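You operate a simulated robot arm through the tools that you are given. There is no shell and no other tool.

Carry out the task below with a simulated robot arm. There is one attempt and no reset: what you move stays moved.

JOB
Clean the bronze block with the red rag, then grease its top.
Fine: use the grey brush and the yellow tin; put the rag and brush back and close the tin. A coat counts when it lies all over at full strength: go over it till it gets no stronger. What is to be rubbed or washed off counts as gone when no trace of it is left.

The check looks at the end state, three seconds after you hand in, the way a careful person would. Anything else that was tipped, shoved, dropped, spilled or broken makes it a failure.

ROBOT AND FRAMES
A 7-joint arm with a three-finger gripper, fixed in place. Base frame: the origin is at the foot of the arm, x ahead of it, y to its left, z up; the work surface is at about z = 0.86. Lengths are in m, angles in degrees, forces in N, time in s.
With the tool pointing down near the work surface it reaches from about 0.52 to 0.96 m from the base axis. Its first joint turns from -166.0 to 166.0 degrees. Payload 2.69 kg.
Tool frame: the origin (TCP) lies between the finger pads and is the grasp point; the fingertips stand 0.029 m ahead of it; z points along the fingers, y is the line along which they close. The gripper opens to 0.12 m. The gripper's body begins 0.078 m behind the TCP.
Orientation is told as [roll, pitch, yaw] about the base's x, y, z axes, in that order, counted from this pose: with the fingers straight down and closing along the base's y, the tool's x points along the base's -x, its y along +y and its z along -z.

CONTROLS
- The arm moves only by the tool apply_moves. Its argument "series" is a list of rows, each a list of 6 numbers: the shift along the tool's x, y, z in cm, then the turn, a rotation vector about the tool's x, y, z in degrees. In form: [[tx, ty, tz, wx, wy, wz], ...]. A call has 1 to 20 rows; each row shifts and turns the commanded pose from where the row before left it, along the tool's axes as they then stand. "fingers" is the finger opening in cm, from 0 to 12, set as the call begins (left out, the last holds). Rows are played at 5 a second. More than 0.05 m and 8.6 degrees between two rows, or a gripper value outside its range, and nothing of the call is played. Where a pose cannot be reached the arm comes as near as it can. A force on the tool above 90 N (or 10 N above the force at the start of the call, whichever is more), or a blocked arm, ends the call early, and 0.2 s more pass. Each finger halts on what it meets, pressing with about 26 N; the grip force reading is that of the motor and also rises with nothing between the fingers. The clock runs only during rows and for 0.2 s after the last one: add rows that do not move to give the fingers time. It gives the time, the measured TCP pose, the force on the tool (base axes), the opening and the grip force at its end, in the units of the frame above (readings bear some noise), with the torque about the TCP (base axes, N m) and any sound that the robot's microphone picked up.
- Cameras (640 x 400 px; columns grow to the right, rows downward): "scene" is fixed at [0.0504, -0.6483, 1.4714]; the picture's right is [0.63, -0.78, 0.00], its down [-0.34, -0.28, -0.90] and it looks along [0.69, 0.57, -0.44] (base axes); focal length 316 px, centre (320, 200). "wrist" rides on the gripper at [0.063, 0, -0.104] in the tool frame; the picture's right is [0.01, 1.00, 0.00], its down [-0.83, 0.00, -0.56] and it looks along [-0.56, 0.00, 0.83] (tool axes); focal length 275 px, centre (320, 200). There is no depth. A picture from a camera that has moved, and an enlarged one, comes with that camera's place and axes in the base frame and with its lens.
- capture(camera): a new picture of that camera. No time passes.
- lift_body(by): slides the trunk up (or, below 0, down) by that many m; the arm rides with it, the base frame stays. It gives what a move gives, with no picture.
- zoom(camera, box): a new picture of the part [left, top, right, bottom] of that camera's present view, enlarged. No time passes.
- job_done(): hands the job in; it is judged then, once.

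Nothing tells you positions but the pictures and the camera data. Unless the task says otherwise, let go and move clear before handing in.

The tools are called as a command line: name --pt "numbers of a row" for each row, then --argument value for the rest, lists and objects as JSON in quotes. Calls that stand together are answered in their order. apply_moves: Moves the arm, as the interface text tells. Its arguments: {"type":"object","properties":{"series":{"type":"array","items":{"type":"array","items":{"type":"number"}}},"fingers":{"type":"number"}},"required":["series"]} The other tools are called the same way: lift_body (by) slides the trunk up or down; capture (camera) takes a picture; zoom (camera, box) takes an enlarged picture of a part of a camera's view; job_done () hands the job in.

At the start:

```text
time: 0.0
position: [0.5571, -0.1805, 1.3121]
tool_rot: [0.0, 0.0, 0.0]
ft_force: [0.1, 0.7, 0.2]
torque: [0.01, -0.03, 0.0]
gripper_width: 0.1198
finger_force: 0.0
trunk travel left (down, up): [-0.475, 0.111]
```

scene: 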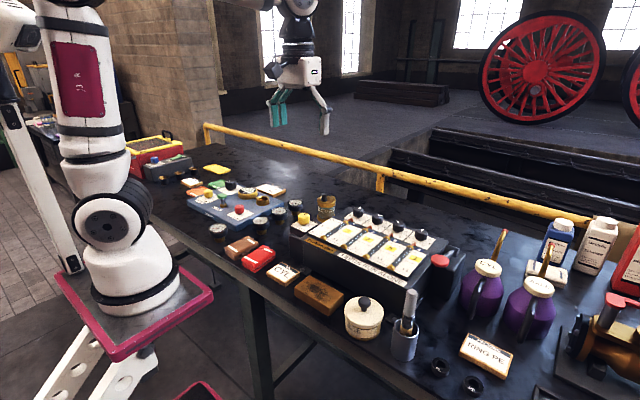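
wrist: 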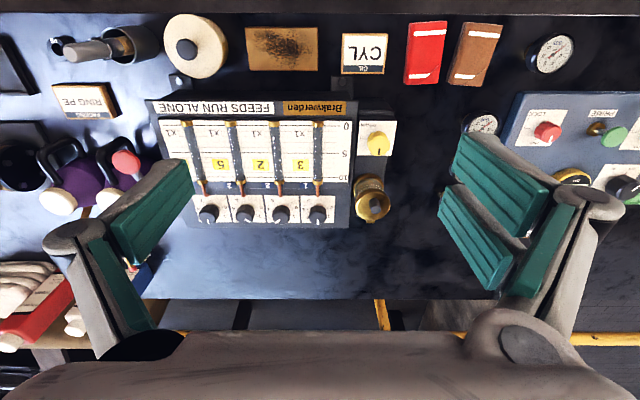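

I see a bench with a bronze block, a red and a brown rag, a cream/yellowish tin with a knob lid and a grey brush in a holder. I'll look closer before moving anything.

zoom --camera "scene" --box '[200, 220, 440, 370]'

zoom --camera "wrist" --box '[40, 0, 360, 200]'

zoom --camera "wrist" --box '[320, 0, 640, 200]'

zoom --camera "scene" --box '[400, 200, 640, 400]'

zoom --camera "scene" --box '[120, 120, 340, 260]'

```text
2.67 times, centred on (320, 295) of scene
camera zoom: at [0.0504, -0.6483, 1.4714], right [0.63, -0.78, 0.0], down [-0.34, -0.28, -0.9], along [0.69, 0.57, -0.44], focal length 842 px, centre (320, -53)
```

zoom: 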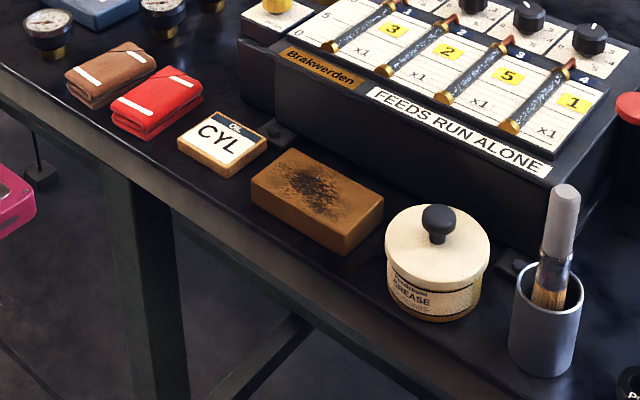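

```text
2.00 times, centred on (200, 100) of wrist
camera zoom: at [0.4944, -0.182, 1.4156], right [-0.01, 1.0, 0.0], down [0.83, 0.0, 0.56], along [0.56, 0.0, -0.83], focal length 551 px, centre (560, 400)
```

zoom: 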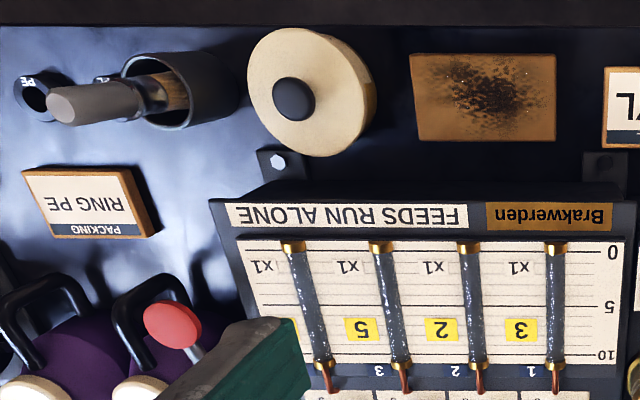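

```text
2.00 times, centred on (480, 100) of wrist
camera zoom: at [0.4944, -0.182, 1.4156], right [-0.01, 1.0, 0.0], down [0.83, 0.0, 0.56], along [0.56, 0.0, -0.83], focal length 551 px, centre (0, 400)
```

zoom: 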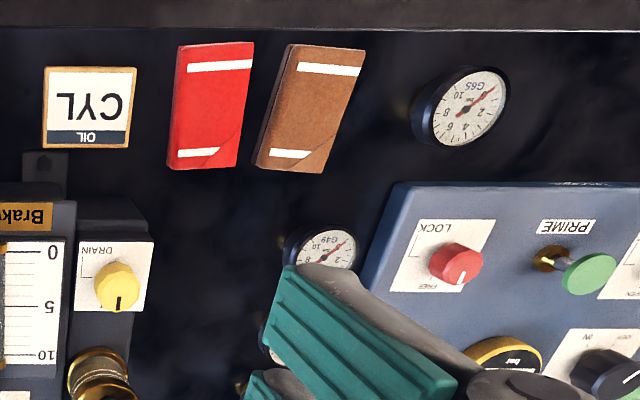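

```text
2.00 times, centred on (520, 300) of scene
camera zoom: at [0.0504, -0.6483, 1.4714], right [0.63, -0.78, 0.0], down [-0.34, -0.28, -0.9], along [0.69, 0.57, -0.44], focal length 632 px, centre (-80, 0)
```

zoom: 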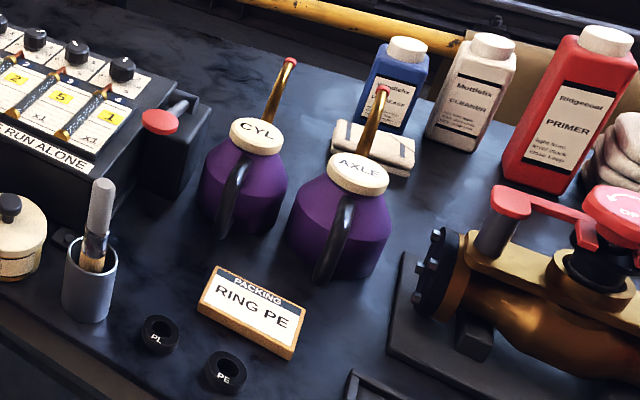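

```text
2.86 times, centred on (230, 190) of scene
camera zoom: at [0.0504, -0.6483, 1.4714], right [0.63, -0.78, 0.0], down [-0.34, -0.28, -0.9], along [0.69, 0.57, -0.44], focal length 902 px, centre (577, 229)
```

zoom: 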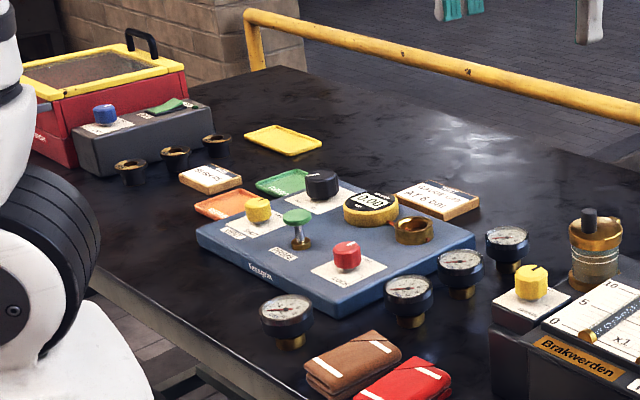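

The bronze block (dirty top) sits at about (0.54, -0.245), the red rag at (0.55, 0.0), the tin with black-knobbed lid at (0.54, -0.38), and the grey brush in a cup beyond that at about y = -0.46. I'll go down above the block for a closer look.

apply_moves --pt "0.17 -0.93 3.6 0 0 0" --pt "0.17 -0.93 3.6 0 0 0" --pt "0.17 -0.93 3.6 0 0 0" --pt "0.17 -0.93 3.6 0 0 0" --pt "0.17 -0.93 3.6 0 0 0" --pt "0.17 -0.93 3.6 0 0 0" --pt "0.17 -0.93 3.6 0 0 0"

capture --camera "wrist"

capture --camera "scene"

```text
time: 1.6
position: [0.5453, -0.2472, 1.0603]
tool_rot: [-0.1, 0.0, 0.0]
ft_force: [-0.6, 0.5, -0.1]
torque: [-0.04, 0.01, 0.03]
gripper_width: 0.1198
finger_force: 0.0
trunk travel left (down, up): [-0.475, 0.111]
```

```text
taken
camera wrist: at [0.4823, -0.2472, 1.1636], right [-0.01, 1.0, 0.0], down [0.83, 0.01, 0.56], along [0.56, 0.0, -0.83], focal length 275 px, centre (320, 200)
```

wrist: 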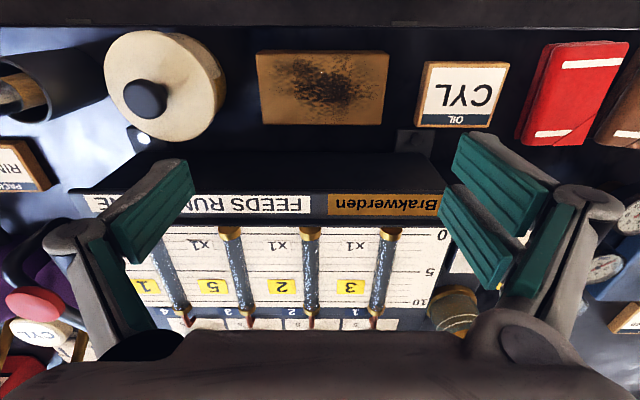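

```text
taken
```

scene: 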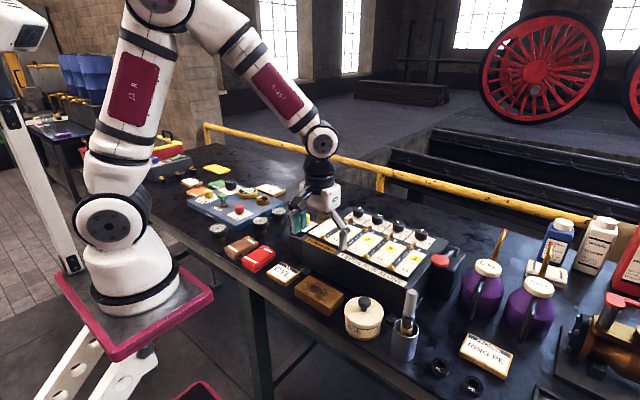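

The block spans roughly x 0.51–0.574, y −0.305 to −0.185, with its top near z 0.89. Next I move over the red rag to measure it.

apply_moves --pt "0 4.1 0 0 0 0" --pt "0 4.1 0 0 0 0" --pt "0 4.1 0 0 0 0" --pt "0 4.1 0 0 0 0" --pt "0 4.1 0 0 0 0" --pt "0 4.1 0 0 0 0" --pt "0 0 0 0 0 0"

capture --camera "wrist"

zoom --camera "wrist" --box '[200, 0, 460, 160]'

zoom --camera "scene" --box '[210, 220, 310, 290]'

```text
time: 3.2
position: [0.5447, -0.0016, 1.0598]
tool_rot: [0.0, -0.1, 0.0]
ft_force: [-0.1, 0.3, -0.4]
torque: [0.05, -0.07, -0.01]
gripper_width: 0.1203
finger_force: 0.1
trunk travel left (down, up): [-0.475, 0.111]
```

```text
taken
camera wrist: at [0.4826, -0.0018, 1.164], right [-0.01, 1.0, 0.0], down [0.83, 0.0, 0.56], along [0.56, 0.0, -0.83], focal length 275 px, centre (320, 200)
```

wrist: 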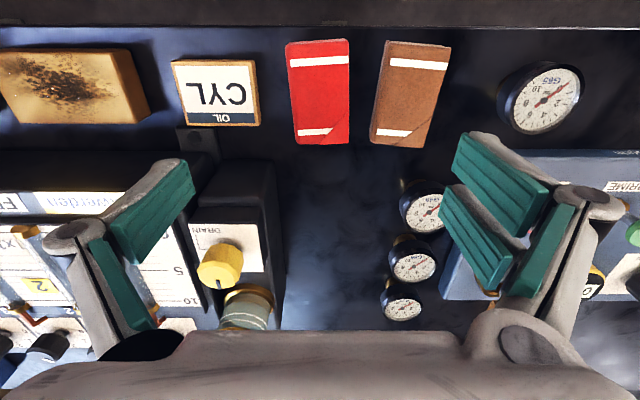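

```text
2.46 times, centred on (330, 80) of wrist
camera zoom: at [0.4826, -0.0018, 1.164], right [-0.01, 1.0, 0.0], down [0.83, 0.0, 0.56], along [0.56, 0.0, -0.83], focal length 678 px, centre (295, 495)
```

zoom: 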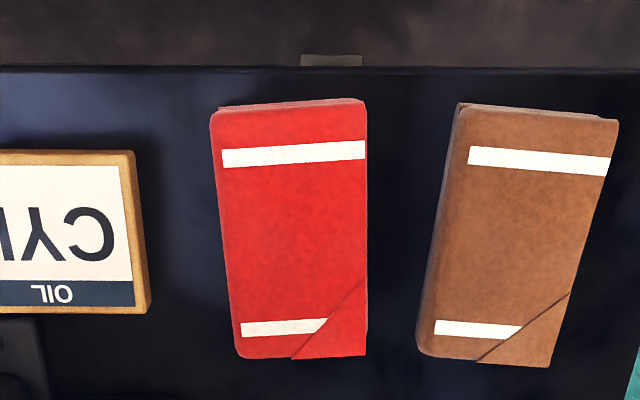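

```text
5.71 times, centred on (260, 255) of scene
camera zoom: at [0.0504, -0.6483, 1.4714], right [0.63, -0.78, 0.0], down [-0.34, -0.28, -0.9], along [0.69, 0.57, -0.44], focal length 1805 px, centre (663, -114)
```

zoom: 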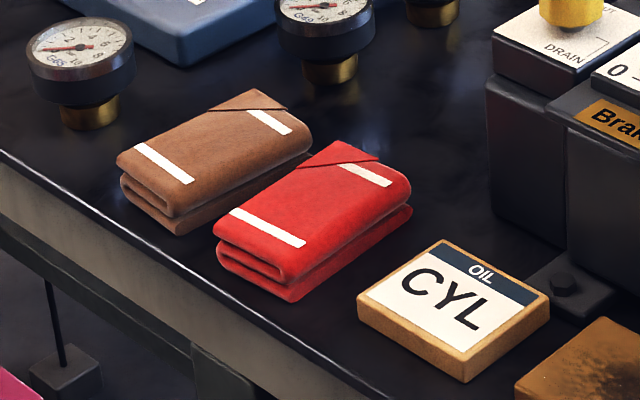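

The rag lies at about (0.551, −0.0015), 0.095 × 0.057, about 2 cm thick, turned about 3.6°. I set the opening to 7.2 cm, align, and descend partway to check clearance with the brown rag.

apply_moves --pt "-0.3 0 2.5 0 0 -1.8" --pt "-0.3 0 2.5 0 0 -1.8" --pt "0 0 2.5 0 0 0" --pt "0 0 2.0 0 0 0" --pt "0 0 0 0 0 0" --pt "0 0 0 0 0 0" --fingers 7.2

capture --camera "wrist"

zoom --camera "scene" --box '[210, 180, 330, 280]'

```text
time: 4.6
position: [0.5502, -0.0004, 0.9645]
tool_rot: [0.0, -0.1, 3.8]
ft_force: [0.1, 0.0, 0.1]
torque: [-0.02, 0.02, 0.01]
gripper_width: 0.072
finger_force: 0.0
trunk travel left (down, up): [-0.475, 0.111]
```

```text
taken
camera wrist: at [0.4886, -0.0052, 1.068], right [-0.07, 1.0, 0.0], down [0.83, 0.06, 0.56], along [0.55, 0.04, -0.83], focal length 275 px, centre (320, 200)
```

wrist: 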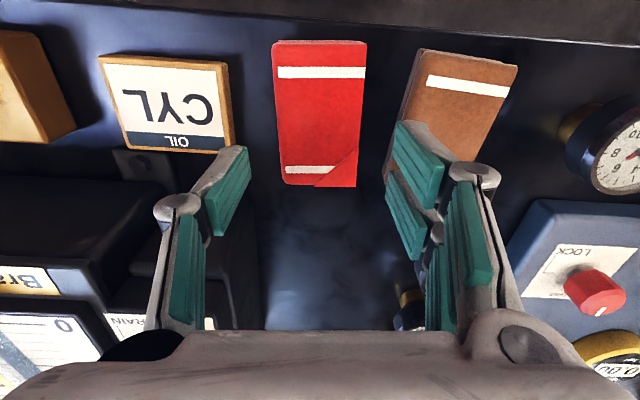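

```text
4.00 times, centred on (270, 230) of scene
camera zoom: at [0.0504, -0.6483, 1.4714], right [0.63, -0.78, 0.0], down [-0.34, -0.28, -0.9], along [0.69, 0.57, -0.44], focal length 1264 px, centre (520, 80)
```

zoom: 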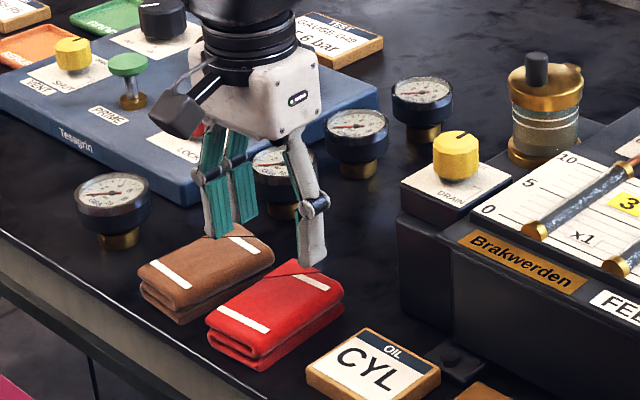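

The gripper is centred on the red rag to within a millimetre, with fingers clear of the brown rag. I descend to leave about 5–6 mm of rag below the fingertips, then check before closing.

apply_moves --pt "0 -0.1 2.0 0 0 0" --pt "0 0 2.0 0 0 0" --pt "0 0 1.5 0 0 0" --pt "0 0 1.0 0 0 0" --pt "0 0 0.45 0 0 0" --pt "0 0 0 0 0 0"

capture --camera "wrist"

zoom --camera "scene" --box '[210, 200, 310, 280]'

```text
time: 6.0
position: [0.5512, -0.0017, 0.8946]
tool_rot: [0.0, 0.0, 3.6]
ft_force: [0.7, 0.4, 0.4]
torque: [0.03, 0.01, -0.01]
gripper_width: 0.0719
finger_force: 0.1
trunk travel left (down, up): [-0.475, 0.111]
```

```text
taken
camera wrist: at [0.4886, -0.0063, 0.9988], right [-0.07, 1.0, 0.0], down [0.83, 0.06, 0.56], along [0.55, 0.04, -0.83], focal length 275 px, centre (320, 200)
```

wrist: 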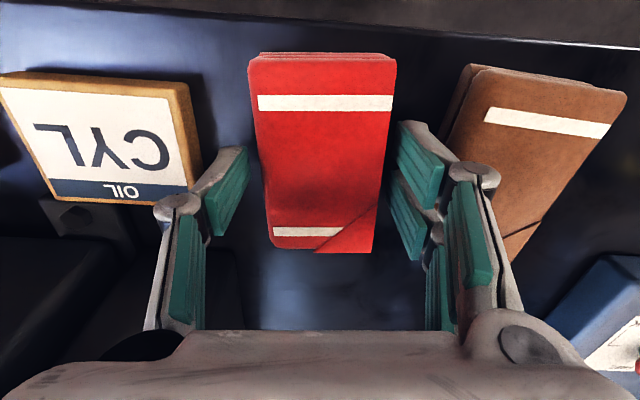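

```text
5.00 times, centred on (260, 240) of scene
camera zoom: at [0.0504, -0.6483, 1.4714], right [0.63, -0.78, 0.0], down [-0.34, -0.28, -0.9], along [0.69, 0.57, -0.44], focal length 1579 px, centre (620, 0)
```

zoom: 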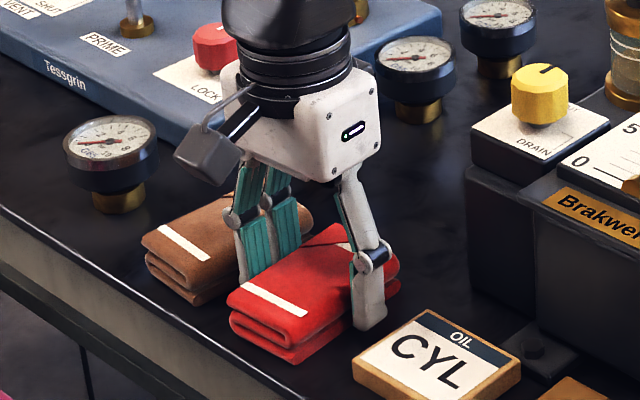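

Fingers straddle the red rag cleanly. I close on it.

apply_moves --pt "0 0 0 0 0 0" --pt "0 0 0 0 0 0" --pt "0 0 0 0 0 0" --pt "0 0 0 0 0 0" --fingers 3.5

capture --camera "wrist"

zoom --camera "scene" --box '[210, 200, 310, 280]'

```text
time: 7.0
position: [0.5505, -0.0018, 0.8957]
tool_rot: [0.0, 0.0, 3.7]
ft_force: [0.8, 0.2, 0.6]
torque: [-0.01, -0.04, 0.04]
gripper_width: 0.059
finger_force: 25.9
trunk travel left (down, up): [-0.475, 0.111]
```

```text
taken
camera wrist: at [0.4886, -0.0063, 0.9989], right [-0.07, 1.0, 0.0], down [0.83, 0.06, 0.56], along [0.55, 0.04, -0.83], focal length 275 px, centre (320, 200)
```

wrist: 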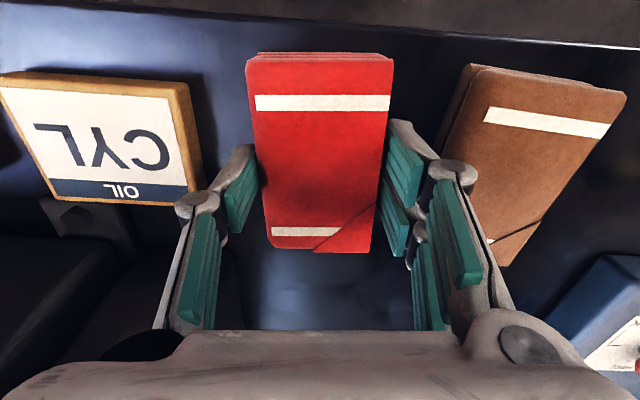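

```text
5.00 times, centred on (260, 240) of scene
camera zoom: at [0.0504, -0.6483, 1.4714], right [0.63, -0.78, 0.0], down [-0.34, -0.28, -0.9], along [0.69, 0.57, -0.44], focal length 1579 px, centre (620, 0)
```

zoom: 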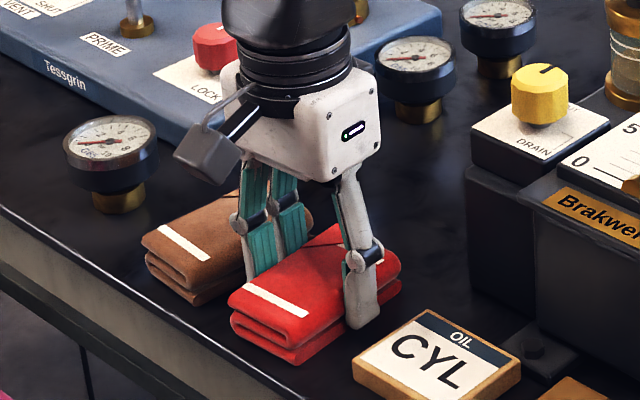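

The red rag is held (width 0.059). I lift it and carry it over the block, straightening the yaw on the way.

apply_moves --pt "0 0 -1.0 0 0 0" --pt "0 0 -2.5 0 0 0" --pt "0 0 -3.5 0 0 0" --pt "0 0 -3.0 0 0 0" --pt "0 0 0 0 0 3.6" --pt "0.1 -4.1 0 0 0 0" --pt "0.1 -4.1 0 0 0 0" --pt "0.1 -4.1 0 0 0 0" --pt "0.1 -4.1 0 0 0 0" --pt "0.1 -4.1 0 0 0 0" --pt "0.1 -3.85 0 0 0 0" --pt "0 0 2.0 0 0 0" --pt "0 0 2.0 0 0 0" --pt "0 0 1.0 0 0 0" --pt "0 0 0 0 0 0"

capture --camera "wrist"

zoom --camera "scene" --box '[230, 210, 410, 330]'

```text
time: 10.2
position: [0.5443, -0.2446, 0.9458]
tool_rot: [-0.1, 0.0, 0.1]
ft_force: [-0.5, -1.0, -0.4]
torque: [-0.03, 0.02, 0.02]
gripper_width: 0.0593
finger_force: 26.2
trunk travel left (down, up): [-0.475, 0.111]
```

```text
taken
camera wrist: at [0.4824, -0.2461, 1.0491], right [-0.01, 1.0, 0.0], down [0.83, 0.0, 0.56], along [0.56, 0.0, -0.83], focal length 275 px, centre (320, 200)
```

wrist: 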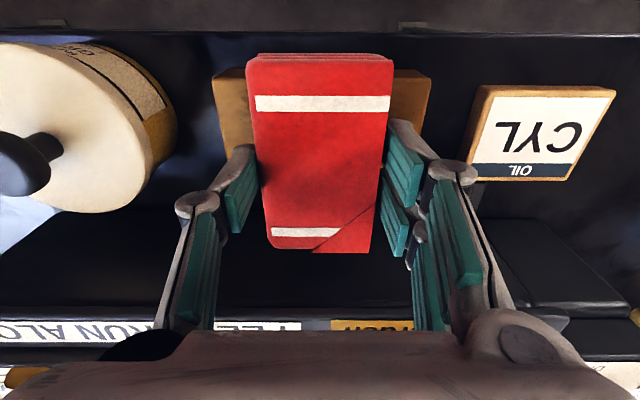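

```text
3.33 times, centred on (320, 270) of scene
camera zoom: at [0.0504, -0.6483, 1.4714], right [0.63, -0.78, 0.0], down [-0.34, -0.28, -0.9], along [0.69, 0.57, -0.44], focal length 1053 px, centre (320, -33)
```

zoom: 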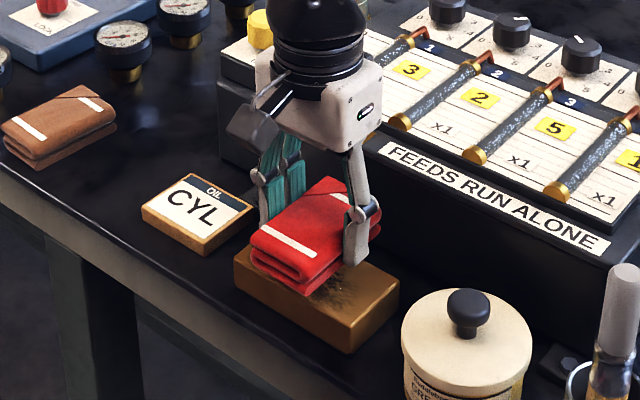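

The rag is just above the block. I lower it gently in small steps to find contact.

apply_moves --pt "0 0 1.0 0 0 0" --pt "0 0 0.5 0 0 0" --pt "0 0 0 0 0 0"

apply_moves --pt "0 0 0.3 0 0 0" --pt "0 0 0 0 0 0"

```text
time: 11.0
position: [0.546, -0.2465, 0.9303]
tool_rot: [0.0, 0.0, -0.1]
ft_force: [-0.1, 0.2, -0.3]
torque: [0.0, 0.01, -0.02]
gripper_width: 0.0593
finger_force: 25.7
trunk travel left (down, up): [-0.475, 0.111]
```

```text
time: 11.6
position: [0.5455, -0.2457, 0.9269]
tool_rot: [0.0, 0.1, 0.0]
ft_force: [0.6, -0.2, -0.5]
torque: [0.04, -0.01, 0.0]
gripper_width: 0.0591
finger_force: 26.3
trunk travel left (down, up): [-0.475, 0.111]
```

apply_moves --pt "0 0 0.15 0 0 0" --pt "0 0 0 0 0 0"

apply_moves --pt "0 0 0.1 0 0 0" --pt "0 0 0 0 0 0"

```text
time: 12.2
position: [0.5459, -0.2452, 0.9264]
tool_rot: [0.0, -0.1, 0.0]
ft_force: [-1.3, 3.2, 26.1]
torque: [0.09, 0.12, -0.03]
gripper_width: 0.0595
finger_force: 26.1
trunk travel left (down, up): [-0.475, 0.111]
```

```text
time: 12.8
position: [0.5452, -0.2443, 0.9254]
tool_rot: [-0.2, -0.1, 0.1]
ft_force: [0.6, 1.7, 26.9]
torque: [0.1, -0.05, -0.02]
gripper_width: 0.0595
finger_force: 25.8
trunk travel left (down, up): [-0.475, 0.111]
```

Contact is found at TCP z ≈ 0.926. The force is a bit high, so I ease up before stroking.

apply_moves --pt "0 0 -0.1 0 0 0" --pt "0 0 0 0 0 0"

```text
time: 13.4
position: [0.5449, -0.2448, 0.9251]
tool_rot: [0.0, 0.0, 0.0]
ft_force: [3.7, -0.9, 8.9]
torque: [-0.1, -0.38, -0.01]
gripper_width: 0.0589
finger_force: 26.1
trunk travel left (down, up): [-0.475, 0.111]
```

Now about 9 N. I make a first stroke along the block toward +y and check force.

apply_moves --pt "0 0.7 0 0 0 0" --pt "0 0.7 0 0 0 0" --pt "0 0.7 0 0 0 0" --pt "0 0.7 0 0 0 0" --pt "0 0.7 0 0 0 0" --pt "0 0 0 0 0 0"

capture --camera "wrist"

zoom --camera "scene" --box '[230, 210, 410, 330]'

```text
time: 14.8
position: [0.5454, -0.2091, 0.9245]
tool_rot: [0.0, 0.2, 0.1]
ft_force: [-0.3, -0.3, -0.3]
torque: [0.01, 0.0, -0.02]
gripper_width: 0.0592
finger_force: 25.3
trunk travel left (down, up): [-0.475, 0.111]
```

```text
taken
camera wrist: at [0.4826, -0.2104, 1.0292], right [-0.01, 1.0, 0.0], down [0.83, 0.0, 0.56], along [0.56, 0.0, -0.83], focal length 275 px, centre (320, 200)
```

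wrist: 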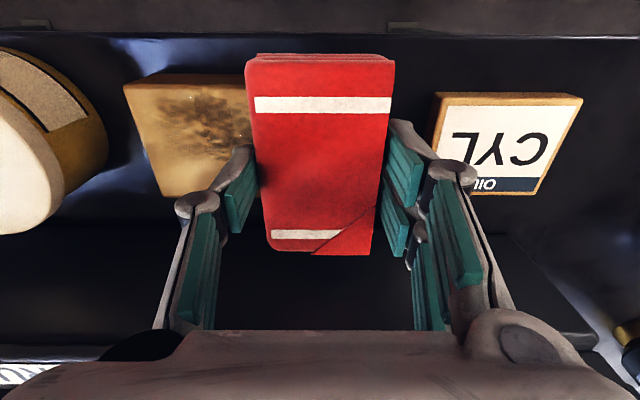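

```text
3.33 times, centred on (320, 270) of scene
camera zoom: at [0.0504, -0.6483, 1.4714], right [0.63, -0.78, 0.0], down [-0.34, -0.28, -0.9], along [0.69, 0.57, -0.44], focal length 1053 px, centre (320, -33)
```

zoom: 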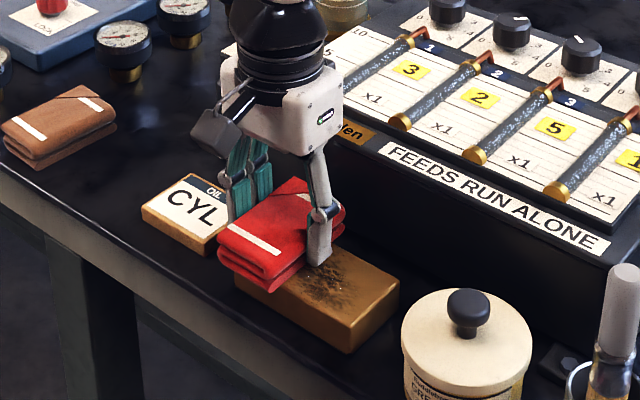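

The dirt fades where the rag passed, but contact was lost at the end of the stroke. I lower slightly to regain it.

apply_moves --pt "0 0 0.08 0 0 0" --pt "0 0 0 0 0 0"

```text
time: 15.4
position: [0.5457, -0.2094, 0.9243]
tool_rot: [-0.1, 0.0, 0.1]
ft_force: [0.6, 1.9, 12.2]
torque: [0.11, 0.03, 0.01]
gripper_width: 0.0595
finger_force: 26.2
trunk travel left (down, up): [-0.475, 0.111]
```

apply_moves --pt "0 0.4 0 0 0 0" --pt "0 -0.7 0 0 0 0" --pt "0 -0.7 0 0 0 0" --pt "0 -0.7 0 0 0 0" --pt "0 -0.7 0 0 0 0" --pt "0 -0.7 0 0 0 0" --pt "0 -0.7 0 0 0 0" --pt "0 -0.7 0 0 0 0" --pt "0 -0.7 0 0 0 0" --pt "0 -0.7 0 0 0 0" --pt "0 -0.7 0 0 0 0" --pt "0 -0.5 0 0 0 0" --pt "0 0 0 0 0 0"

capture --camera "wrist"

zoom --camera "scene" --box '[230, 210, 410, 330]'

```text
time: 18.2
position: [0.5458, -0.2821, 0.9253]
tool_rot: [0.0, 0.0, 0.2]
ft_force: [0.0, 2.3, 5.8]
torque: [0.13, -0.04, 0.03]
gripper_width: 0.0591
finger_force: 26.5
trunk travel left (down, up): [-0.475, 0.111]
```

```text
taken
camera wrist: at [0.4821, -0.2821, 1.0289], right [-0.01, 1.0, 0.0], down [0.83, 0.0, 0.56], along [0.56, 0.0, -0.83], focal length 275 px, centre (320, 200)
```

wrist: 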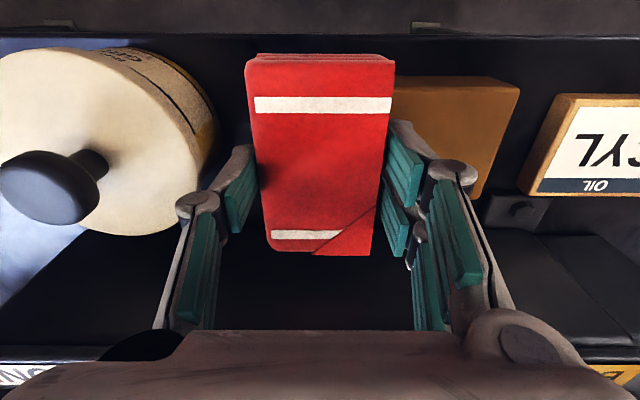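

```text
3.33 times, centred on (320, 270) of scene
camera zoom: at [0.0504, -0.6483, 1.4714], right [0.63, -0.78, 0.0], down [-0.34, -0.28, -0.9], along [0.69, 0.57, -0.44], focal length 1053 px, centre (320, -33)
```

zoom: 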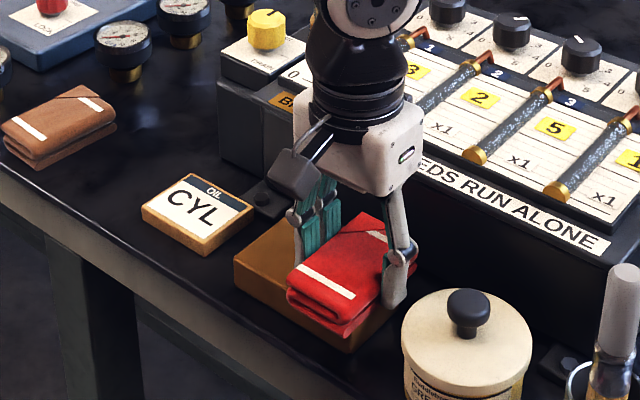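

The half already visible is clean. I do another full back-and-forth pass.

apply_moves --pt "0 0.8 0.03 0 0 0" --pt "0 0.8 0 0 0 0" --pt "0 0.8 0 0 0 0" --pt "0 0.8 0 0 0 0" --pt "0 0.8 0 0 0 0" --pt "0 0.8 0 0 0 0" --pt "0 0.8 0 0 0 0" --pt "0 0.8 0 0 0 0" --pt "0 0.8 0 0 0 0" --pt "0 0.7 0 0 0 0"

zoom --camera "scene" --box '[260, 240, 380, 330]'

apply_moves --pt "0 -0.8 0.02 0 0 0" --pt "0 -0.8 0 0 0 0" --pt "0 -0.8 0 0 0 0" --pt "0 -0.8 0 0 0 0" --pt "0 -0.8 0 0 0 0" --pt "0 -0.8 0 0 0 0" --pt "0 -0.8 0 0 0 0" --pt "0 -0.8 0 0 0 0" --pt "0 -0.8 0 0 0 0" --pt "0 -0.7 0 0 0 0"

zoom --camera "scene" --box '[260, 240, 380, 330]'

```text
time: 20.4
position: [0.5454, -0.2011, 0.9251]
tool_rot: [0.0, -0.1, 0.2]
ft_force: [-1.6, -6.6, 17.8]
torque: [-0.28, 0.05, 0.03]
gripper_width: 0.0595
finger_force: 25.7
trunk travel left (down, up): [-0.475, 0.111]
```

```text
4.44 times, centred on (320, 285) of scene
camera zoom: at [0.0504, -0.6483, 1.4714], right [0.63, -0.78, 0.0], down [-0.34, -0.28, -0.9], along [0.69, 0.57, -0.44], focal length 1404 px, centre (320, -178)
```

zoom: 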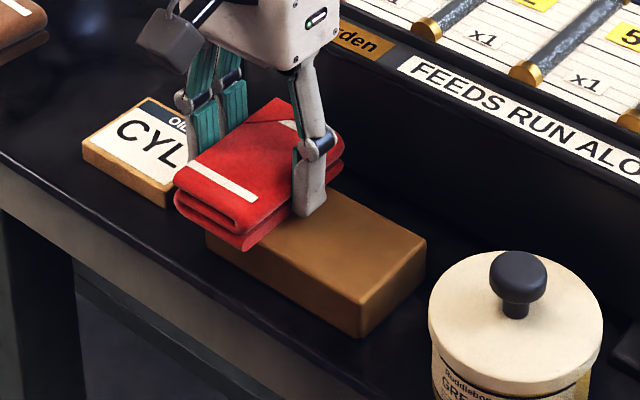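

```text
time: 22.6
position: [0.5446, -0.2818, 0.9251]
tool_rot: [0.0, 0.0, 0.1]
ft_force: [0.4, 4.0, 9.6]
torque: [0.31, 0.09, -0.01]
gripper_width: 0.0592
finger_force: 26.3
trunk travel left (down, up): [-0.475, 0.111]
```

```text
4.44 times, centred on (320, 285) of scene
camera zoom: at [0.0504, -0.6483, 1.4714], right [0.63, -0.78, 0.0], down [-0.34, -0.28, -0.9], along [0.69, 0.57, -0.44], focal length 1404 px, centre (320, -178)
```

zoom: 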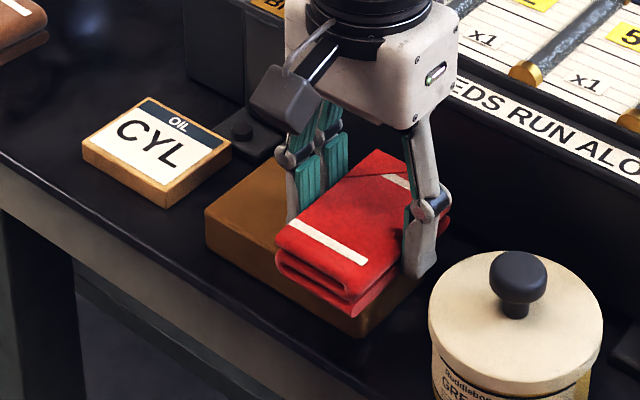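

Both halves look clean; I'll do two more passes for safety, then lift away to inspect the whole top.

apply_moves --pt "0 0.8 0 0 0 0" --pt "0 0.8 0 0 0 0" --pt "0 0.8 0 0 0 0" --pt "0 0.8 0 0 0 0" --pt "0 0.8 0 0 0 0" --pt "0 0.8 0 0 0 0" --pt "0 0.8 0 0 0 0" --pt "0 0.8 0 0 0 0" --pt "0 0.8 0 0 0 0" --pt "0 0.7 0 0 0 0"

apply_moves --pt "0 -0.8 0 0 0 0" --pt "0 -0.8 0 0 0 0" --pt "0 -0.8 0 0 0 0" --pt "0 -0.8 0 0 0 0" --pt "0 -0.8 0 0 0 0" --pt "0 -0.8 0 0 0 0" --pt "0 -0.8 0 0 0 0" --pt "0 -0.8 0 0 0 0" --pt "0 -0.8 0 0 0 0" --pt "0 -0.8 0 0 0 0"

apply_moves --pt "0 0 -1.0 0 0 0" --pt "0 0.5 -3.0 0 0 0" --pt "0 3.0 -3.0 0 0 0" --pt "0 4.0 -1.0 0 0 0" --pt "0 4.0 0 0 0 0" --pt "0 4.0 0 0 0 0" --pt "0 0 0 0 0 0"

capture --camera "wrist"

zoom --camera "scene" --box '[260, 240, 380, 330]'

```text
time: 24.8
position: [0.5445, -0.2025, 0.9249]
tool_rot: [0.0, 0.0, 0.0]
ft_force: [0.4, -3.2, 5.9]
torque: [-0.1, -0.03, 0.01]
gripper_width: 0.0592
finger_force: 25.9
trunk travel left (down, up): [-0.475, 0.111]
```

```text
time: 27.0
position: [0.5454, -0.2822, 0.9241]
tool_rot: [-0.1, -0.1, 0.1]
ft_force: [-1.1, 1.8, 3.8]
torque: [0.13, -0.02, -0.02]
gripper_width: 0.0594
finger_force: 26.1
trunk travel left (down, up): [-0.475, 0.111]
```

```text
time: 28.6
position: [0.5463, -0.1265, 1.0033]
tool_rot: [0.0, 0.1, 0.0]
ft_force: [0.1, 0.1, -0.2]
torque: [0.02, -0.02, -0.02]
gripper_width: 0.059
finger_force: 26.3
trunk travel left (down, up): [-0.475, 0.111]
```

```text
taken
camera wrist: at [0.4835, -0.1272, 1.1083], right [-0.01, 1.0, 0.0], down [0.83, 0.0, 0.56], along [0.56, 0.0, -0.83], focal length 275 px, centre (320, 200)
```

wrist: 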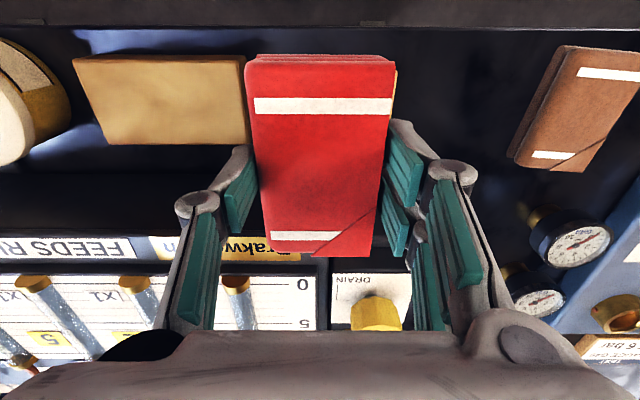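

```text
4.44 times, centred on (320, 285) of scene
camera zoom: at [0.0504, -0.6483, 1.4714], right [0.63, -0.78, 0.0], down [-0.34, -0.28, -0.9], along [0.69, 0.57, -0.44], focal length 1404 px, centre (320, -178)
```

zoom: 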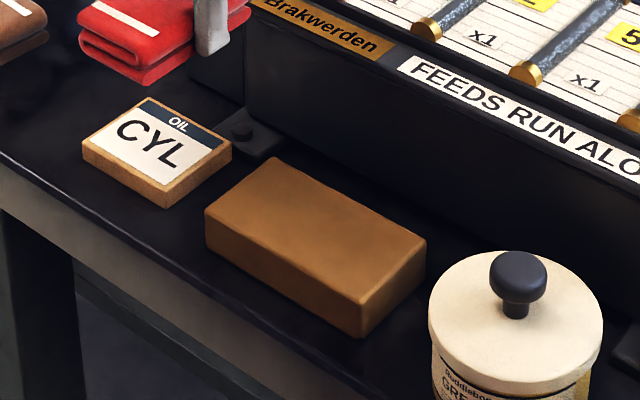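

zoom --camera "wrist" --box '[60, 40, 260, 165]'

zoom --camera "scene" --box '[290, 265, 350, 310]'

```text
3.20 times, centred on (160, 102) of wrist
camera zoom: at [0.4835, -0.1272, 1.1083], right [-0.01, 1.0, 0.0], down [0.83, 0.0, 0.56], along [0.56, 0.0, -0.83], focal length 881 px, centre (832, 512)
```

zoom: 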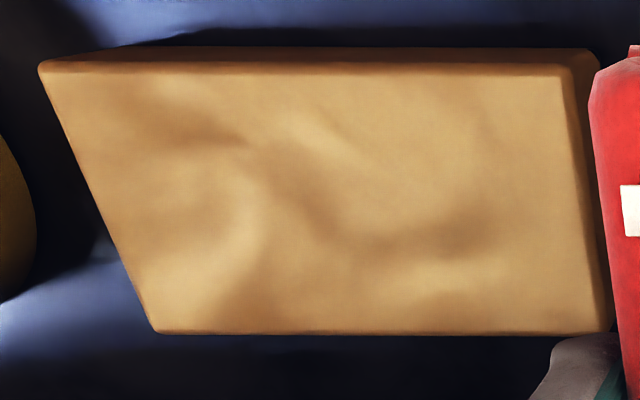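

```text
8.89 times, centred on (320, 288) of scene
camera zoom: at [0.0504, -0.6483, 1.4714], right [0.63, -0.78, 0.0], down [-0.34, -0.28, -0.9], along [0.69, 0.57, -0.44], focal length 2808 px, centre (320, -578)
```

zoom: 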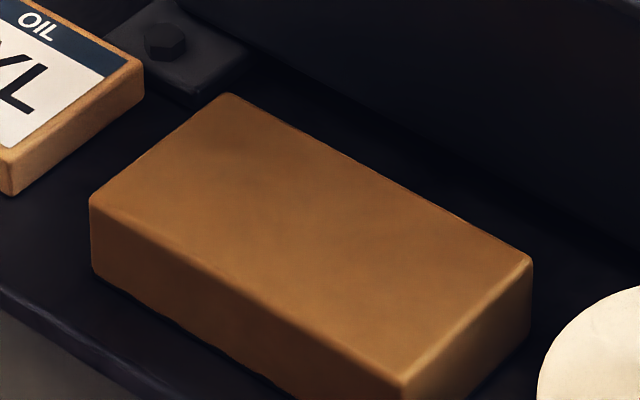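

The block is clean with no trace left. Now I return the rag to its original pose, descending to just above the table.

apply_moves --pt "-0.15 3.14 0 0 0 0" --pt "-0.15 3.14 0 0 0 0" --pt "-0.15 3.14 0 0 0 0" --pt "-0.15 3.13 0 0 0 0" --pt "0 0 0 0 0 -3.6" --pt "0 0 3.0 0 0 0" --pt "0 0 3.0 0 0 0" --pt "0 0 2.0 0 0 0" --pt "0 0 1.5 0 0 0" --pt "0 0 0.5 0 0 0" --pt "0 0 0 0 0 0"

capture --camera "wrist"

zoom --camera "scene" --box '[210, 200, 310, 280]'

```text
time: 31.0
position: [0.552, -0.0018, 0.9042]
tool_rot: [-0.1, 0.1, 3.8]
ft_force: [-0.2, -0.3, 0.0]
torque: [0.01, 0.03, 0.01]
gripper_width: 0.0592
finger_force: 26.1
trunk travel left (down, up): [-0.475, 0.111]
```

```text
taken
camera wrist: at [0.4893, -0.0062, 1.0083], right [-0.07, 1.0, 0.0], down [0.83, 0.06, 0.56], along [0.55, 0.04, -0.83], focal length 275 px, centre (320, 200)
```

wrist: 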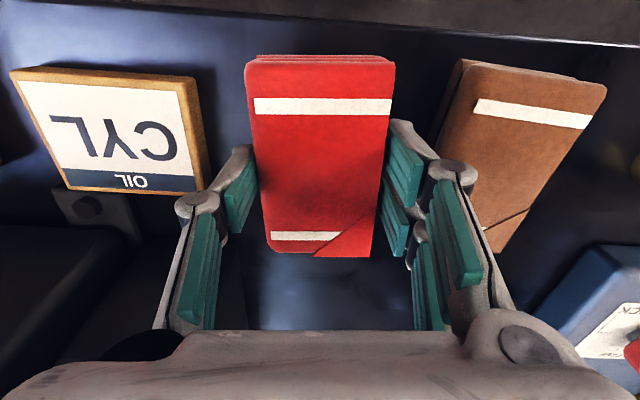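

```text
5.00 times, centred on (260, 240) of scene
camera zoom: at [0.0504, -0.6483, 1.4714], right [0.63, -0.78, 0.0], down [-0.34, -0.28, -0.9], along [0.69, 0.57, -0.44], focal length 1579 px, centre (620, 0)
```

zoom: 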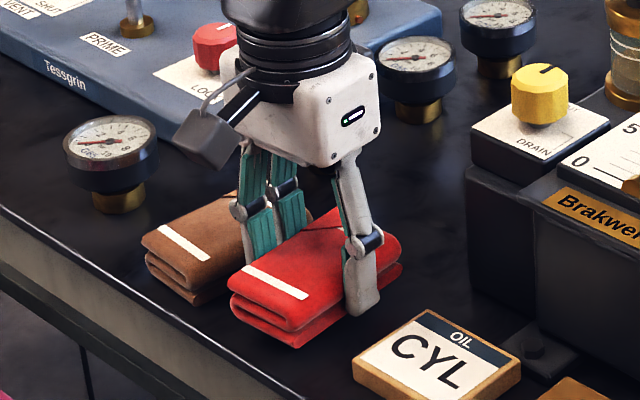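

apply_moves --pt "0 0 0.5 0 0 0" --pt "0 0 0.3 0 0 0" --pt "0 0 0.1 0 0 0" --pt "0 0 0 0 0 0"

```text
time: 32.0
position: [0.5526, -0.0013, 0.8957]
tool_rot: [0.0, 0.1, 3.6]
ft_force: [-0.7, -0.8, -0.8]
torque: [-0.01, -0.04, 0.01]
gripper_width: 0.0593
finger_force: 26.2
trunk travel left (down, up): [-0.475, 0.111]
```

apply_moves --pt "0 0 0.08 0 0 0" --pt "0 0 0 0 0 0"

apply_moves --pt "0 0 0.06 0 0 0" --pt "0 0 0 0 0 0"

```text
time: 32.6
position: [0.5515, -0.0021, 0.895]
tool_rot: [0.1, 0.0, 3.6]
ft_force: [-0.5, -0.8, -1.1]
torque: [0.02, -0.02, 0.0]
gripper_width: 0.0592
finger_force: 25.9
trunk travel left (down, up): [-0.475, 0.111]
```

```text
time: 33.2
position: [0.551, -0.0021, 0.8941]
tool_rot: [0.0, -0.1, 3.6]
ft_force: [-0.2, -1.0, -0.7]
torque: [0.0, 0.02, 0.01]
gripper_width: 0.0592
finger_force: 26.4
trunk travel left (down, up): [-0.475, 0.111]
```

apply_moves --pt "0 0 0.08 0 0 0" --pt "0 0 0 0 0 0"

```text
time: 33.8
position: [0.5507, -0.0016, 0.8928]
tool_rot: [0.0, 0.1, 3.6]
ft_force: [0.7, 0.4, -0.4]
torque: [0.0, 0.0, 0.02]
gripper_width: 0.0592
finger_force: 26.0
trunk travel left (down, up): [-0.475, 0.111]
```

apply_moves --pt "0 0 0.08 0 0 0" --pt "0 0 0 0 0 0"

zoom --camera "scene" --box '[230, 220, 300, 276]'

```text
time: 34.4
position: [0.5511, -0.0006, 0.8931]
tool_rot: [0.0, 0.0, 3.6]
ft_force: [-0.9, -0.6, 5.1]
torque: [0.03, 0.06, -0.03]
gripper_width: 0.0588
finger_force: 26.3
trunk travel left (down, up): [-0.475, 0.111]
```

```text
7.14 times, centred on (265, 248) of scene
camera zoom: at [0.0504, -0.6483, 1.4714], right [0.63, -0.78, 0.0], down [-0.34, -0.28, -0.9], along [0.69, 0.57, -0.44], focal length 2256 px, centre (713, -143)
```

zoom: 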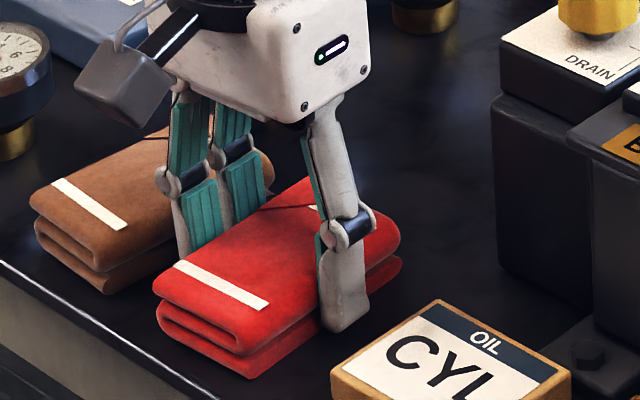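

The rag rests on the table again. I open to 7.2 cm (staying clear of the brown rag) and lift away.

apply_moves --pt "0 0 0 0 0 0" --pt "0 0 0 0 0 0" --pt "0 0 -0.5 0 0 0" --pt "0 0 -2.0 0 0 0" --pt "0 0 -3.0 0 0 0" --pt "0 0 -4.0 0 0 0" --pt "0 0 -4.5 0 0 0" --pt "0 0 0 0 0 3.6" --fingers 7.2

capture --camera "wrist"

zoom --camera "scene" --box '[210, 220, 310, 290]'

```text
time: 36.2
position: [0.5508, -0.0012, 1.0323]
tool_rot: [-0.1, 0.0, 0.0]
ft_force: [-0.9, -0.3, -0.9]
torque: [0.01, -0.01, -0.04]
gripper_width: 0.0722
finger_force: 0.0
trunk travel left (down, up): [-0.475, 0.111]
```

```text
taken
camera wrist: at [0.4883, -0.002, 1.1363], right [0.0, 1.0, 0.0], down [0.83, 0.0, 0.56], along [0.56, 0.0, -0.83], focal length 275 px, centre (320, 200)
```

wrist: 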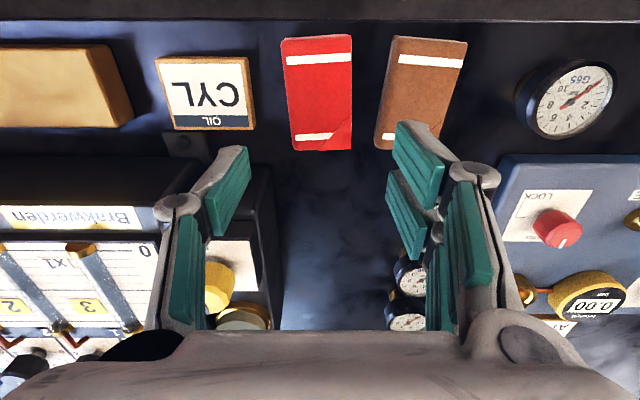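

```text
5.71 times, centred on (260, 255) of scene
camera zoom: at [0.0504, -0.6483, 1.4714], right [0.63, -0.78, 0.0], down [-0.34, -0.28, -0.9], along [0.69, 0.57, -0.44], focal length 1805 px, centre (663, -114)
```

zoom: 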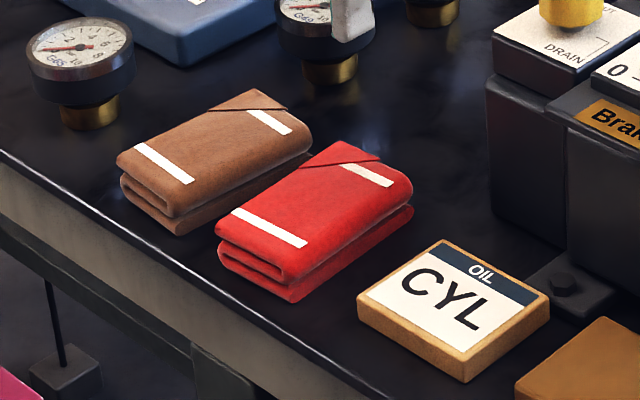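

The rag is back where it was. Next I move above the grease tin and look at the lid and the brush cup from above.

apply_moves --pt "0 -4.8 -0.5 0 0 0" --pt "0.2 -4.8 -0.5 0 0 0" --pt "0.2 -4.8 -0.5 0 0 0" --pt "0.2 -4.8 -0.5 0 0 0" --pt "0 -4.8 -0.5 0 0 0" --pt "0 -4.8 -0.5 0 0 0" --pt "0 -4.8 0 0 0 0" --pt "0 -4.8 0 0 0 0" --pt "0 0 0 0 0 0"

capture --camera "wrist"

zoom --camera "scene" --box '[320, 270, 480, 400]'

```text
time: 38.2
position: [0.5454, -0.3869, 1.0627]
tool_rot: [0.0, -0.1, 0.1]
ft_force: [-0.3, -0.5, -0.4]
torque: [-0.01, 0.04, 0.01]
gripper_width: 0.0722
finger_force: 0.1
trunk travel left (down, up): [-0.475, 0.111]
```

```text
taken
camera wrist: at [0.4826, -0.3877, 1.1666], right [-0.01, 1.0, 0.0], down [0.83, 0.0, 0.56], along [0.56, 0.0, -0.83], focal length 275 px, centre (320, 200)
```

wrist: 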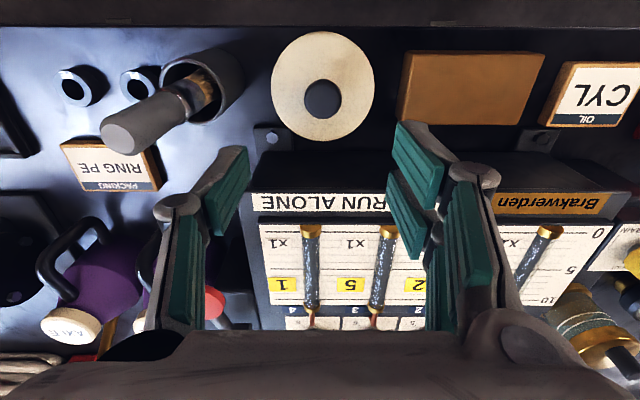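

```text
3.08 times, centred on (400, 335) of scene
camera zoom: at [0.0504, -0.6483, 1.4714], right [0.63, -0.78, 0.0], down [-0.34, -0.28, -0.9], along [0.69, 0.57, -0.44], focal length 972 px, centre (74, -215)
```

zoom: 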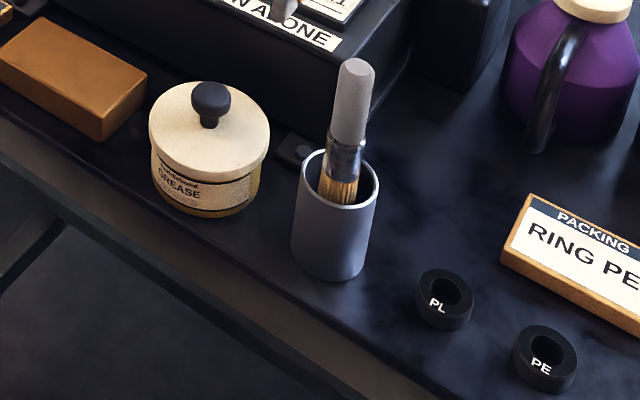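

The tin's centre is about (0.5365, −0.385), lid top ≈ 0.905, knob top ≈ 0.94 with radius about 1.5 cm. I line up over the knob and descend partway with the fingers set to 6 cm.

apply_moves --pt "0.45 0.1 2.0 0 0 0" --pt "0.45 0.1 2.5 0 0 0" --pt "0 0 2.5 0 0 0" --pt "0 0 1.2 0 0 0" --pt "0 0 0 0 0 0" --fingers 6

capture --camera "wrist"

zoom --camera "scene" --box '[320, 250, 440, 360]'

```text
time: 39.4
position: [0.5365, -0.3842, 0.981]
tool_rot: [0.0, 0.0, 0.0]
ft_force: [-0.2, -0.1, 0.5]
torque: [0.0, -0.01, -0.01]
gripper_width: 0.06
finger_force: 0.1
trunk travel left (down, up): [-0.475, 0.111]
```

```text
taken
camera wrist: at [0.4731, -0.3845, 1.0835], right [-0.01, 1.0, 0.0], down [0.83, 0.0, 0.56], along [0.56, 0.0, -0.83], focal length 275 px, centre (320, 200)
```

wrist: 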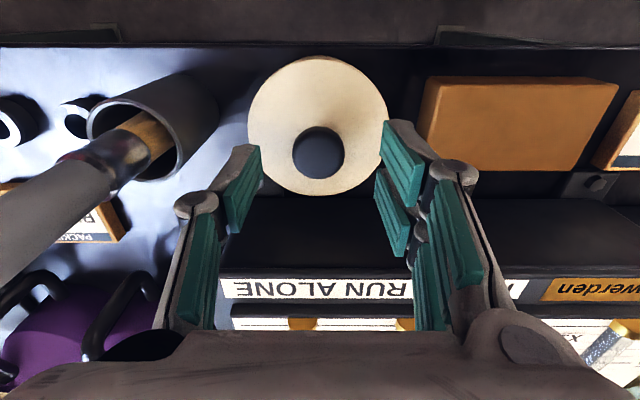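

```text
3.64 times, centred on (380, 305) of scene
camera zoom: at [0.0504, -0.6483, 1.4714], right [0.63, -0.78, 0.0], down [-0.34, -0.28, -0.9], along [0.69, 0.57, -0.44], focal length 1149 px, centre (102, -182)
```

zoom: 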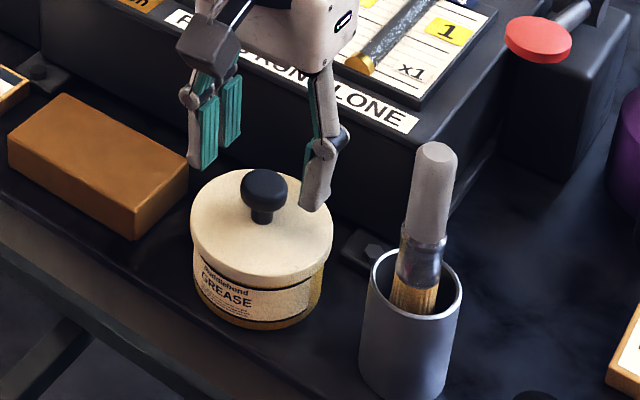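

Knob centre ≈ (0.537, −0.3855), top z ≈ 0.938. I descend so the fingertips stay about 8 mm above the lid, then check.

apply_moves --pt "0 -0.1 1.5 0 0 0" --pt "0 0 1.5 0 0 0" --pt "0 0 1.0 0 0 0" --pt "0 0 0 0 0 0"

zoom --camera "wrist" --box '[160, 40, 480, 280]'

zoom --camera "scene" --box '[320, 250, 440, 350]'

```text
time: 40.4
position: [0.5371, -0.3853, 0.9432]
tool_rot: [-0.2, -0.2, 0.1]
ft_force: [-1.0, 2.3, 29.0]
torque: [0.72, 0.03, 0.01]
gripper_width: 0.0606
finger_force: 0.4
trunk travel left (down, up): [-0.475, 0.111]
```

```text
1.67 times, centred on (320, 160) of wrist
camera zoom: at [0.4735, -0.3851, 1.0464], right [-0.01, 1.0, 0.0], down [0.83, 0.01, 0.56], along [0.56, 0.0, -0.83], focal length 459 px, centre (320, 267)
```

zoom: 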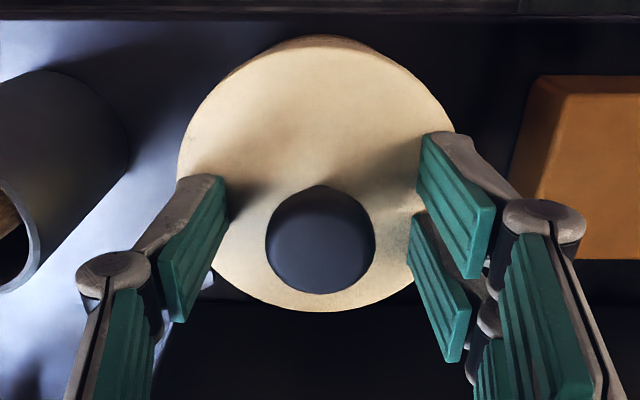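

```text
4.00 times, centred on (380, 300) of scene
camera zoom: at [0.0504, -0.6483, 1.4714], right [0.63, -0.78, 0.0], down [-0.34, -0.28, -0.9], along [0.69, 0.57, -0.44], focal length 1264 px, centre (80, -200)
```

zoom: 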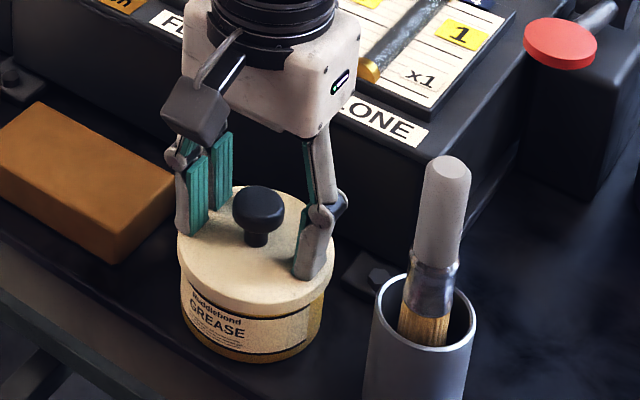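

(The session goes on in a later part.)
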